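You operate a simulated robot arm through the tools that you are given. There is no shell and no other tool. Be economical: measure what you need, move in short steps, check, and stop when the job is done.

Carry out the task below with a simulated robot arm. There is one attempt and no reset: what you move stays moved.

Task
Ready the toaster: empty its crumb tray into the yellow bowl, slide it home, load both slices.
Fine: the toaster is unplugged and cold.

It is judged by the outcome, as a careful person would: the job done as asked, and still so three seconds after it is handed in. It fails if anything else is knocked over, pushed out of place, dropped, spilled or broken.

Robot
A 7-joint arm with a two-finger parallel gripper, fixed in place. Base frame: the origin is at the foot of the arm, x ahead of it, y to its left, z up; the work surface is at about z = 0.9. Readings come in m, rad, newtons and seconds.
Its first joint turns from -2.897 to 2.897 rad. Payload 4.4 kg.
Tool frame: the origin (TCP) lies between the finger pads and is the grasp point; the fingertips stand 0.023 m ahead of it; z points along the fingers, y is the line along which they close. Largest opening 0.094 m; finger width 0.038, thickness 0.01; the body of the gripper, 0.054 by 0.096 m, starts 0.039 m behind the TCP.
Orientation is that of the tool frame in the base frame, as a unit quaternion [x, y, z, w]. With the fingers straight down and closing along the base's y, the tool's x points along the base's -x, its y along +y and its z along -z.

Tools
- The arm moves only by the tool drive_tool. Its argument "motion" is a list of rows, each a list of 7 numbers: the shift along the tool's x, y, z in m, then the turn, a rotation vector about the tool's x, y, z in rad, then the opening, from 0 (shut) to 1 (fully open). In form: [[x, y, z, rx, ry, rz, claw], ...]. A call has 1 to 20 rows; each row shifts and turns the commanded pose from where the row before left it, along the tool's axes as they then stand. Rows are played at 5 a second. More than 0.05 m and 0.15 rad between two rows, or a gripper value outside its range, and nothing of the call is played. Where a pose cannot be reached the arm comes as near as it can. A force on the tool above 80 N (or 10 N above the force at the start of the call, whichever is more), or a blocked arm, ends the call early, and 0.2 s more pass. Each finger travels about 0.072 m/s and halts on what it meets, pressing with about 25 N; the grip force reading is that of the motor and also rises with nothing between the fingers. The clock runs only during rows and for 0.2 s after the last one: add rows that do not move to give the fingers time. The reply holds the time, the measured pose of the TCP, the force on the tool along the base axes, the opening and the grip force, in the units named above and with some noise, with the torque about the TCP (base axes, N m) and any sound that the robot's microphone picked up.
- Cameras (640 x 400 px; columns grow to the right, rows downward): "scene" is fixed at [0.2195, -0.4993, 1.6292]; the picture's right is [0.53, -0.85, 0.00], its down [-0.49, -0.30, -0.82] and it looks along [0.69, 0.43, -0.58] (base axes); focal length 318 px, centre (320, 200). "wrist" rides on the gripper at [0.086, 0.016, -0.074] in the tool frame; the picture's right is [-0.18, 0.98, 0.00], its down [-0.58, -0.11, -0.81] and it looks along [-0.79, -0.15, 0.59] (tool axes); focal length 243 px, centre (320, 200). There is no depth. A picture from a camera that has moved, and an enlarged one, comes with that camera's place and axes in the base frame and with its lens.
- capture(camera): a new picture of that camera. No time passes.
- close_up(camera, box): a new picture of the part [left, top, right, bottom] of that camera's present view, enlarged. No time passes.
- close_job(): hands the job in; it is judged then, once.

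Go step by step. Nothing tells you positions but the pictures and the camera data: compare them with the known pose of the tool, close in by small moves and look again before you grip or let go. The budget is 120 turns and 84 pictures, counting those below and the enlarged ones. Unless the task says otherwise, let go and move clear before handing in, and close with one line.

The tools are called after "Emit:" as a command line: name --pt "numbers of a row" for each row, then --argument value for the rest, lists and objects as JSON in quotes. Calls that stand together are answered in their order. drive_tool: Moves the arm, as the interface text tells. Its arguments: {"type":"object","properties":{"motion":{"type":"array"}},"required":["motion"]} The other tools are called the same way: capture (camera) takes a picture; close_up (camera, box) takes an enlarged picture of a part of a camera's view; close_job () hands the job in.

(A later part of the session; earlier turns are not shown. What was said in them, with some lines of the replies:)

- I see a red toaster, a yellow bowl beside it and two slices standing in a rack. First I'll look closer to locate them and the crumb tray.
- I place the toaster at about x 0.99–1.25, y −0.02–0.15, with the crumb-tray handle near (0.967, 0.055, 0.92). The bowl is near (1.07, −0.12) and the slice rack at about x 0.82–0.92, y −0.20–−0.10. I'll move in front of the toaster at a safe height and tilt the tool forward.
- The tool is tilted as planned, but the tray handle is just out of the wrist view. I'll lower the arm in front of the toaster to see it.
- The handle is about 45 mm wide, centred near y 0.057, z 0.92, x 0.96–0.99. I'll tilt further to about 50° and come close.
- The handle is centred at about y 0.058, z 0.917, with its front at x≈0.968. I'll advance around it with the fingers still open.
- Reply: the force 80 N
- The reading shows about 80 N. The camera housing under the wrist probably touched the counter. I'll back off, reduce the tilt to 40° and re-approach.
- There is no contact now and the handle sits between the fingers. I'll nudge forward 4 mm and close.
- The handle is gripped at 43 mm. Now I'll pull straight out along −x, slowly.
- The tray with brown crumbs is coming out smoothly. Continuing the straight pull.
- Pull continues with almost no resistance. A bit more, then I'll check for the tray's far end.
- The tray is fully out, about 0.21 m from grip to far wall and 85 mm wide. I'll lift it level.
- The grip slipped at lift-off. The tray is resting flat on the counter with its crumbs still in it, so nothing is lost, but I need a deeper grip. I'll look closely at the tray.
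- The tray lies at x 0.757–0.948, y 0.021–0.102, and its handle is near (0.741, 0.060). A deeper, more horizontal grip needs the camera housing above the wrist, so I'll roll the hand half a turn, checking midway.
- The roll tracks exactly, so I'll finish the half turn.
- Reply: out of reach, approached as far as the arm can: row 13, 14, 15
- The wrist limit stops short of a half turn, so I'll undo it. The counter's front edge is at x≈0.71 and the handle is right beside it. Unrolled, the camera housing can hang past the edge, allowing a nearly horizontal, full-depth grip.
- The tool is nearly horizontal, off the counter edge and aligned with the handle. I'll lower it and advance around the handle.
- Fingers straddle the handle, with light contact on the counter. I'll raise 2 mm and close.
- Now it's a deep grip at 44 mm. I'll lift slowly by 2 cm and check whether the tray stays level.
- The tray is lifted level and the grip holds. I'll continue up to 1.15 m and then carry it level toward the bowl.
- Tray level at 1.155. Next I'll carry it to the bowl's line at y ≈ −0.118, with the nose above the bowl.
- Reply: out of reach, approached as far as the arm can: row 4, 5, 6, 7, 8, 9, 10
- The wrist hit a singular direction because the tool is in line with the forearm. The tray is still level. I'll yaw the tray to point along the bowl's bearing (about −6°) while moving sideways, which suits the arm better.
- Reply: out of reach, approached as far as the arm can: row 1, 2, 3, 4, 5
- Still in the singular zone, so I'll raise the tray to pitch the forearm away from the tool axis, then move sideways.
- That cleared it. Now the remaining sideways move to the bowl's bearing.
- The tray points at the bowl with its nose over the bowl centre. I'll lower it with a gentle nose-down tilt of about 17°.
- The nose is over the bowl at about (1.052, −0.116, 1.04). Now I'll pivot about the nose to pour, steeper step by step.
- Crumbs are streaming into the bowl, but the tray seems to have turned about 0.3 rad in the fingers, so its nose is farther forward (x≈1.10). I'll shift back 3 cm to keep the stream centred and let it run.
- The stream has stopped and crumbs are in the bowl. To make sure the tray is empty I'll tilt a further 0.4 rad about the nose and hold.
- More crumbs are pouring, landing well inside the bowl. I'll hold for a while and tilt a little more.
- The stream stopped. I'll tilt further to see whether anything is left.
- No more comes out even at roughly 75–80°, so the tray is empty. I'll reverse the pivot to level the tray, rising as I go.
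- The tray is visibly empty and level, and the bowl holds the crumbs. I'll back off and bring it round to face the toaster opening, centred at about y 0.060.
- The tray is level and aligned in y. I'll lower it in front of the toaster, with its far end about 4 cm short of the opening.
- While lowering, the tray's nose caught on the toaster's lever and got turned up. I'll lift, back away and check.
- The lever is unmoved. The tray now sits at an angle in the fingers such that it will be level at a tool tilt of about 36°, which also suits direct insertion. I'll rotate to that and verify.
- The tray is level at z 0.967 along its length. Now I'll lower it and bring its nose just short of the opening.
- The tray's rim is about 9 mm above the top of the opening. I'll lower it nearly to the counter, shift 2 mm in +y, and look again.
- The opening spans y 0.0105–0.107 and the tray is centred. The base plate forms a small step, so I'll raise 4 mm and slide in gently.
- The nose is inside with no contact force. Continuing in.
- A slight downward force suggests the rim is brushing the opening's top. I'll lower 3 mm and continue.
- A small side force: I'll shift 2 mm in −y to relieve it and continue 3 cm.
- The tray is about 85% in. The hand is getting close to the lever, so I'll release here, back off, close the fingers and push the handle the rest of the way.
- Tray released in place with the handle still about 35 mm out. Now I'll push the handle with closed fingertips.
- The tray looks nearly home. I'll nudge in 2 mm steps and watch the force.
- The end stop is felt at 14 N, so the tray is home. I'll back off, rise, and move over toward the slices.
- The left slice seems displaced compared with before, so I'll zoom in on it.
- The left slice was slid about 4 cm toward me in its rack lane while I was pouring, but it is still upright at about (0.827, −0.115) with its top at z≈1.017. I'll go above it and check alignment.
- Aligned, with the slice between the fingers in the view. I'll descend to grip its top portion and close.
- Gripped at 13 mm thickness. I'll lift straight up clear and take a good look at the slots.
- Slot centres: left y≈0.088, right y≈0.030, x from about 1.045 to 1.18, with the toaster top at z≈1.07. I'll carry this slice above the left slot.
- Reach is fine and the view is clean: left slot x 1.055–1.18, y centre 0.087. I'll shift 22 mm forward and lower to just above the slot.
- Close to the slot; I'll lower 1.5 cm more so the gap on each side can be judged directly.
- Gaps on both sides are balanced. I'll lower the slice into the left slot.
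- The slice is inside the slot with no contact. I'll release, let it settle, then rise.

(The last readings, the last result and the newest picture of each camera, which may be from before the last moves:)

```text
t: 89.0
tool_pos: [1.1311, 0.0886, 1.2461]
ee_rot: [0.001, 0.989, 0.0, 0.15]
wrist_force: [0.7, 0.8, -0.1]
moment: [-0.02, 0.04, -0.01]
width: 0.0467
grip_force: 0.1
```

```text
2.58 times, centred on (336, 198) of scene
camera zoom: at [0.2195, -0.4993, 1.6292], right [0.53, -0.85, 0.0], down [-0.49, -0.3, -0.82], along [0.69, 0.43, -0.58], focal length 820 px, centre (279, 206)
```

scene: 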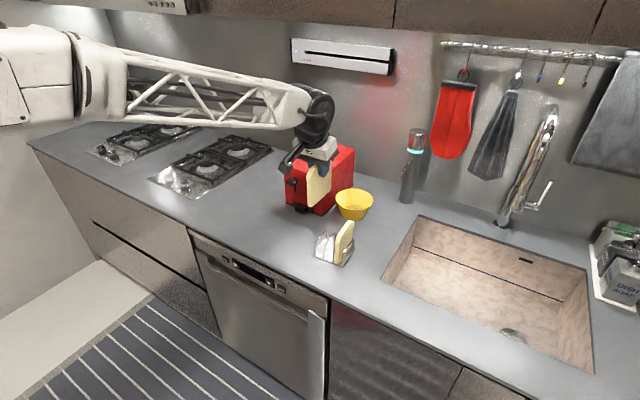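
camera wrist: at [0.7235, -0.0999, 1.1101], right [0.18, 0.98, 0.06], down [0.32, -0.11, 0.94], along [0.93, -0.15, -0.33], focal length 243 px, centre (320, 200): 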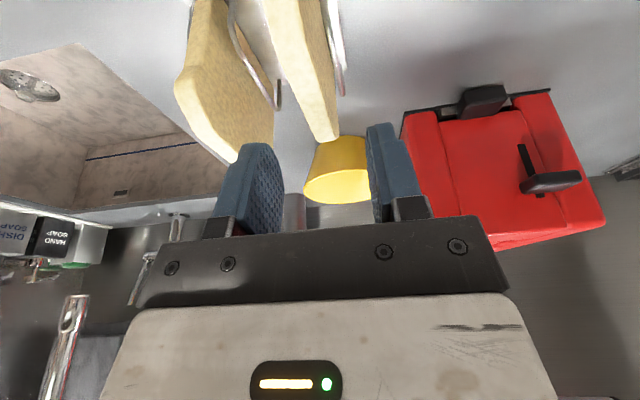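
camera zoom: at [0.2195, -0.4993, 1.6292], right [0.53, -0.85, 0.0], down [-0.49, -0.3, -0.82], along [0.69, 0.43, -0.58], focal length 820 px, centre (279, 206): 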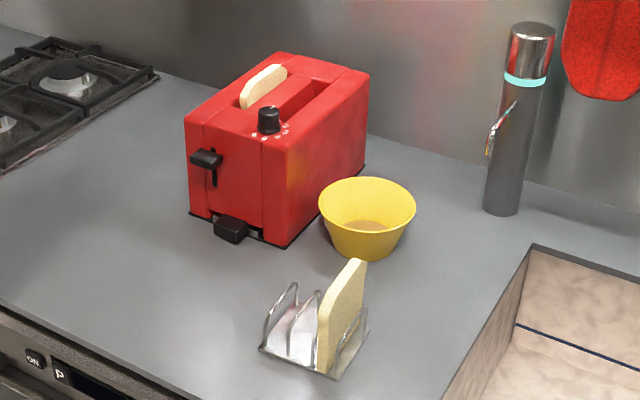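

The first slice is seated, the tray is home and the bowl is fine. Now the second slice, at about (0.86, −0.187).

Emit:
drive_tool --pt "0.0281 -0.0306 -0.0087 0 0 0 0.5" --pt "0.0281 -0.0306 -0.0087 0 0 0 0.5" --pt "0.0281 -0.0306 -0.0087 0 0 0 0.5" --pt "0.0281 -0.0306 -0.0087 0 0 0 0.5" --pt "0.0281 -0.0306 -0.0087 0 0 0 0.5" --pt "0.0281 -0.0306 -0.0087 0 0 0 0.5" --pt "0.0281 -0.0306 -0.0087 0 0 0 0.5" --pt "0.0281 -0.0306 -0.0087 0 0 0 0.5" --pt "0.0281 -0.0306 -0.0087 0 0 0 0.5" --pt "0.011 0 0.0355 0 0 0 0.5" --pt "0.011 0 0.0355 0 0 0 0.5" --pt "0.011 0 0.0355 0 0 0 0.5" --pt "0.011 0 0.0355 0 0 0 0.5" --pt "0.011 0 0.0355 0 0 0 0.5" --pt "0 0 0 0 0 0 0.5"

Emit:
capture --camera "wrist"

Emit:
close_up --camera "scene" --box '[300, 190, 380, 272]'

```text
t: 92.2
tool_pos: [0.8657, -0.1864, 1.0627]
ee_rot: [0.0, 0.989, 0.001, 0.15]
wrist_force: [-0.3, 0.5, -0.7]
moment: [-0.02, -0.02, 0.01]
width: 0.0472
grip_force: 0.0
```

```text
9 pictures are left
camera wrist: at [0.7598, -0.1708, 1.1093], right [0.18, 0.98, 0.06], down [0.32, -0.11, 0.94], along [0.93, -0.15, -0.33], focal length 243 px, centre (320, 200)
```

wrist: 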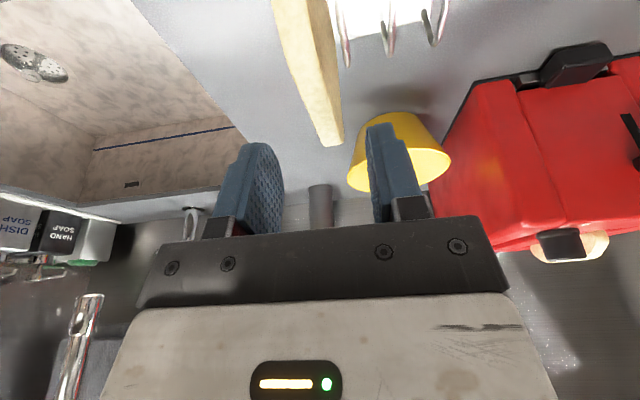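

```text
4.88 times, centred on (340, 231) of scene
camera zoom: at [0.2195, -0.4993, 1.6292], right [0.53, -0.85, 0.0], down [-0.49, -0.3, -0.82], along [0.69, 0.43, -0.58], focal length 1549 px, centre (222, 49)
```

zoom: 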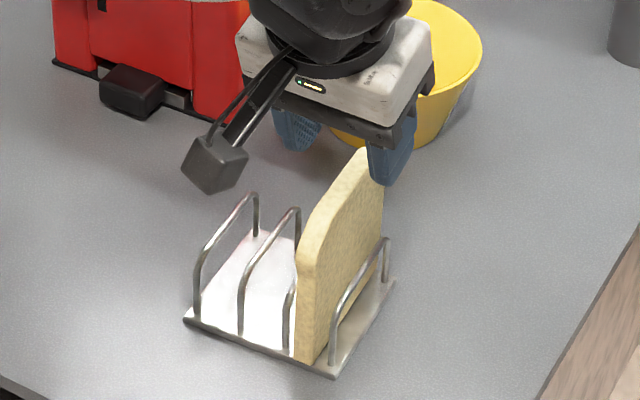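

Aligned like before. Descend and grip.

Emit:
drive_tool --pt "0.006 0.002 0.0193 0 0 0 0.5" --pt "0.006 0 0.0193 0 0 0 0.5" --pt "0.006 0 0.0193 0 0 0 0.5" --pt "0 0 0 0 0 0 0.5" --pt "0 0 0 0 0 0 0.3" --pt "0 0 0 0 0 0 0.1" --pt "0 0 0 0 0 0 0.05" --pt "0 0 0 0 0 0 0.05" --pt "-0.003 0 -0.0095 0 0 0 0.05" --pt "-0.0059 0 -0.0191 0 0 0 0.05" --pt "-0.0118 0 -0.0382 0 0 0 0.05" --pt "-0.0118 0 -0.0382 0 0 0 0.05" --pt "-0.0118 0 -0.0382 0 0 0 0.05" --pt "-0.0118 0 -0.0382 0 0 0 0.05" --pt "-0.0118 0 -0.0382 0 0 0 0.05" --pt "0 0 0 0 0 0 0.05"

Emit:
capture --camera "scene"

```text
t: 95.6
tool_pos: [0.8681, -0.1846, 1.2303]
ee_rot: [0.001, 0.989, 0.001, 0.15]
wrist_force: [-0.2, 0.2, -0.1]
moment: [-0.02, 0.02, -0.01]
width: 0.0134
grip_force: 23.6
```

```text
7 pictures are left
```

scene: 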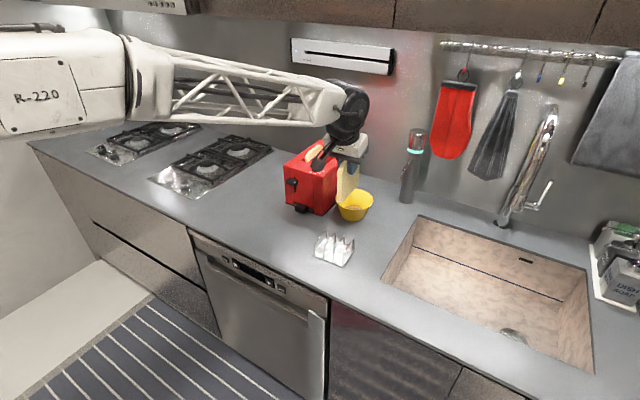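

Second slice held. Carry it above the right slot at y≈0.027.

Emit:
drive_tool --pt "-0.0277 0.0236 0.0051 0 0 0 0.05" --pt "-0.0277 0.0236 0.0051 0 0 0 0.05" --pt "-0.0277 0.0236 0.0051 0 0 0 0.05" --pt "-0.0277 0.0236 0.0051 0 0 0 0.05" --pt "-0.0277 0.0236 0.0051 0 0 0 0.05" --pt "-0.0277 0.0236 0.0051 0 0 0 0.05" --pt "-0.0277 0.0236 0.0051 0 0 0 0.05" --pt "-0.0277 0.0236 0.0051 0 0 0 0.05" --pt "-0.0277 0.0236 0.0051 0 0 0 0.05" --pt "0 0 0 0 0 0 0.05" --pt "0.01 0 0.0325 0 0 0 0.05" --pt "0.01 0 0.0325 0 0 0 0.05" --pt "0 0 0 0 0 0 0.05"

Emit:
close_up --camera "scene" --box '[288, 130, 368, 190]'

```text
t: 98.4
tool_pos: [1.1151, 0.0257, 1.1924]
ee_rot: [0.001, 0.989, 0.001, 0.149]
wrist_force: [-0.4, -0.1, 0.0]
moment: [0.02, -0.02, -0.03]
width: 0.0133
grip_force: 25.6
```

```text
6.67 times, centred on (328, 160) of scene
camera zoom: at [0.2195, -0.4993, 1.6292], right [0.53, -0.85, 0.0], down [-0.49, -0.3, -0.82], along [0.69, 0.43, -0.58], focal length 2117 px, centre (267, 467)
```

zoom: 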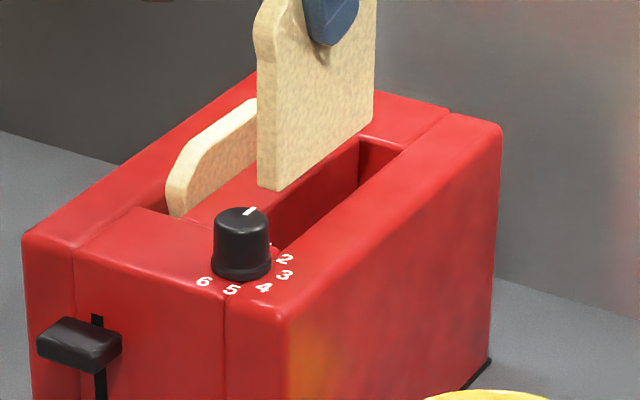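

The slice spans x 1.066–1.163, centred for the slot. I'll lower it to just above the slot to compare gaps.

Emit:
drive_tool --pt "0.001 0.0012 0.0132 0 0 0 0.05" --pt "0.0038 0 0.0124 0 0 0 0.05" --pt "0 0 0 0 0 0 0.05"

Emit:
close_up --camera "scene" --box '[308, 138, 356, 174]'

```text
t: 99.2
tool_pos: [1.1181, 0.0276, 1.1668]
ee_rot: [0.0, 0.989, 0.0, 0.15]
wrist_force: [0.3, -0.8, -0.2]
moment: [-0.01, 0.02, 0.0]
width: 0.0133
grip_force: 25.4
```

```text
11.11 times, centred on (332, 156) of scene
camera zoom: at [0.2195, -0.4993, 1.6292], right [0.53, -0.85, 0.0], down [-0.49, -0.3, -0.82], along [0.69, 0.43, -0.58], focal length 3529 px, centre (187, 689)
```

zoom: 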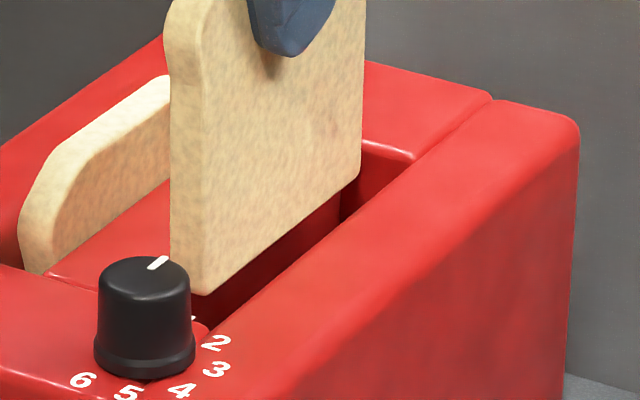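

The gap on the right is a bit larger than on the left. I'll shift about 2 mm in −y, lower 15 mm, and check.

Emit:
drive_tool --pt "0 -0.0018 0 0 0 0 0.05" --pt "0.0015 0 0.0048 0 0 0 0.05" --pt "0.0015 0 0.0048 0 0 0 0.05" --pt "0.0015 0 0.0048 0 0 0 0.05" --pt "0 0 0 0 0 0 0.05"

Emit:
close_up --camera "scene" --box '[308, 138, 356, 174]'

```text
t: 100.4
tool_pos: [1.1183, 0.027, 1.1524]
ee_rot: [0.001, 0.989, 0.001, 0.149]
wrist_force: [-1.2, -0.8, -0.4]
moment: [0.0, -0.01, 0.0]
width: 0.0132
grip_force: 25.0
```

```text
11.11 times, centred on (332, 156) of scene
camera zoom: at [0.2195, -0.4993, 1.6292], right [0.53, -0.85, 0.0], down [-0.49, -0.3, -0.82], along [0.69, 0.43, -0.58], focal length 3529 px, centre (187, 689)
```

zoom: 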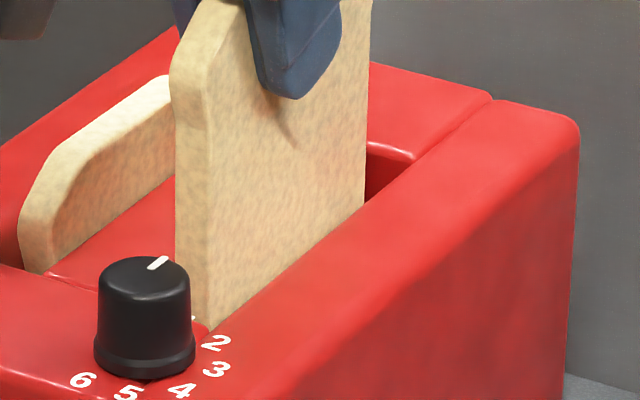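

It's inside the slot with no force. Lower the rest, release, and rise.

Emit:
drive_tool --pt "0.0045 0 0.0145 0 0 0 0.05" --pt "0.0045 0 0.0145 0 0 0 0.05" --pt "0.0044 0 0.0145 0 0 0 0.05" --pt "0 0 0 0 0 0 0.05"

```text
t: 101.4
tool_pos: [1.1179, 0.0267, 1.1061]
ee_rot: [0.002, 0.989, 0.0, 0.15]
wrist_force: [-0.5, -0.5, -1.1]
moment: [0.01, -0.03, 0.02]
width: 0.0133
grip_force: 24.6
```

The slice is lowered with no contact forces. I'll release gently and rise clear.

Emit:
drive_tool --pt "0 0 0 0 0 0 0.2" --pt "0 0 0 0 0 0 0.3" --pt "0 0 0 0 0 0 0.35" --pt "0 0 0 0 0 0 0.35" --pt "-0.0059 0 -0.0191 0 0 0 0.35" --pt "-0.0118 0 -0.0382 0 0 0 0.35" --pt "-0.0118 0 -0.0382 0 0 0 0.35" --pt "-0.0118 0 -0.0382 0 0 0 0.35" --pt "-0.0118 0 -0.0382 0 0 0 0.35" --pt "0.0382 0 -0.0118 0 0 0 0.35" --pt "0.0382 0 -0.0118 0 0 0 0.35" --pt "0.0382 0 -0.0118 0 0 0 0.35" --pt "0 0 0 0 0 0 0.35"

Emit:
close_up --camera "scene" --box '[272, 125, 384, 225]'

Emit:
capture --camera "scene"

```text
t: 104.2
tool_pos: [1.0007, 0.0256, 1.2881]
ee_rot: [0.001, 0.989, 0.001, 0.15]
wrist_force: [-0.6, -0.4, -0.6]
moment: [0.0, -0.01, 0.01]
width: 0.033
grip_force: 0.1
```

```text
4.00 times, centred on (328, 175) of scene
camera zoom: at [0.2195, -0.4993, 1.6292], right [0.53, -0.85, 0.0], down [-0.49, -0.3, -0.82], along [0.69, 0.43, -0.58], focal length 1270 px, centre (288, 300)
```

zoom: 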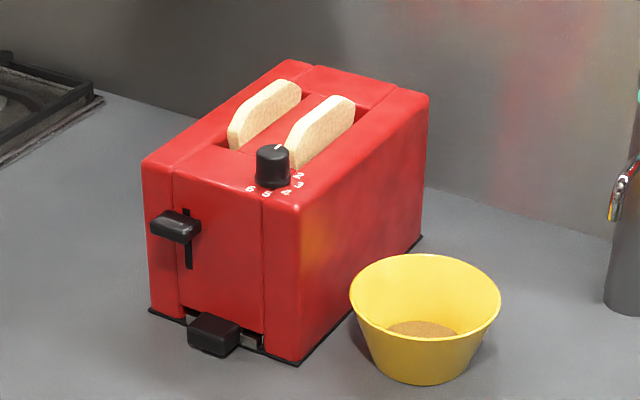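

```text
2 pictures are left
```

scene: 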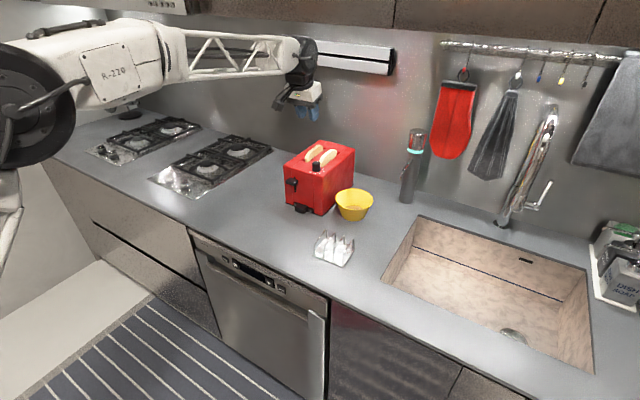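

Both slices stand in the slots, the tray handle sits where it was at the start, the crumbs are in the bowl, and the arm is clear. I'm handing in.

Emit:
close_job

```text
The job is handed in.
```

The toaster is ready: the crumb tray is emptied into the yellow bowl and pushed home, and both slices are in their slots. Along the way I nudged the toaster about 4 mm, and the left slice slid about 4 cm in its rack before I loaded it.
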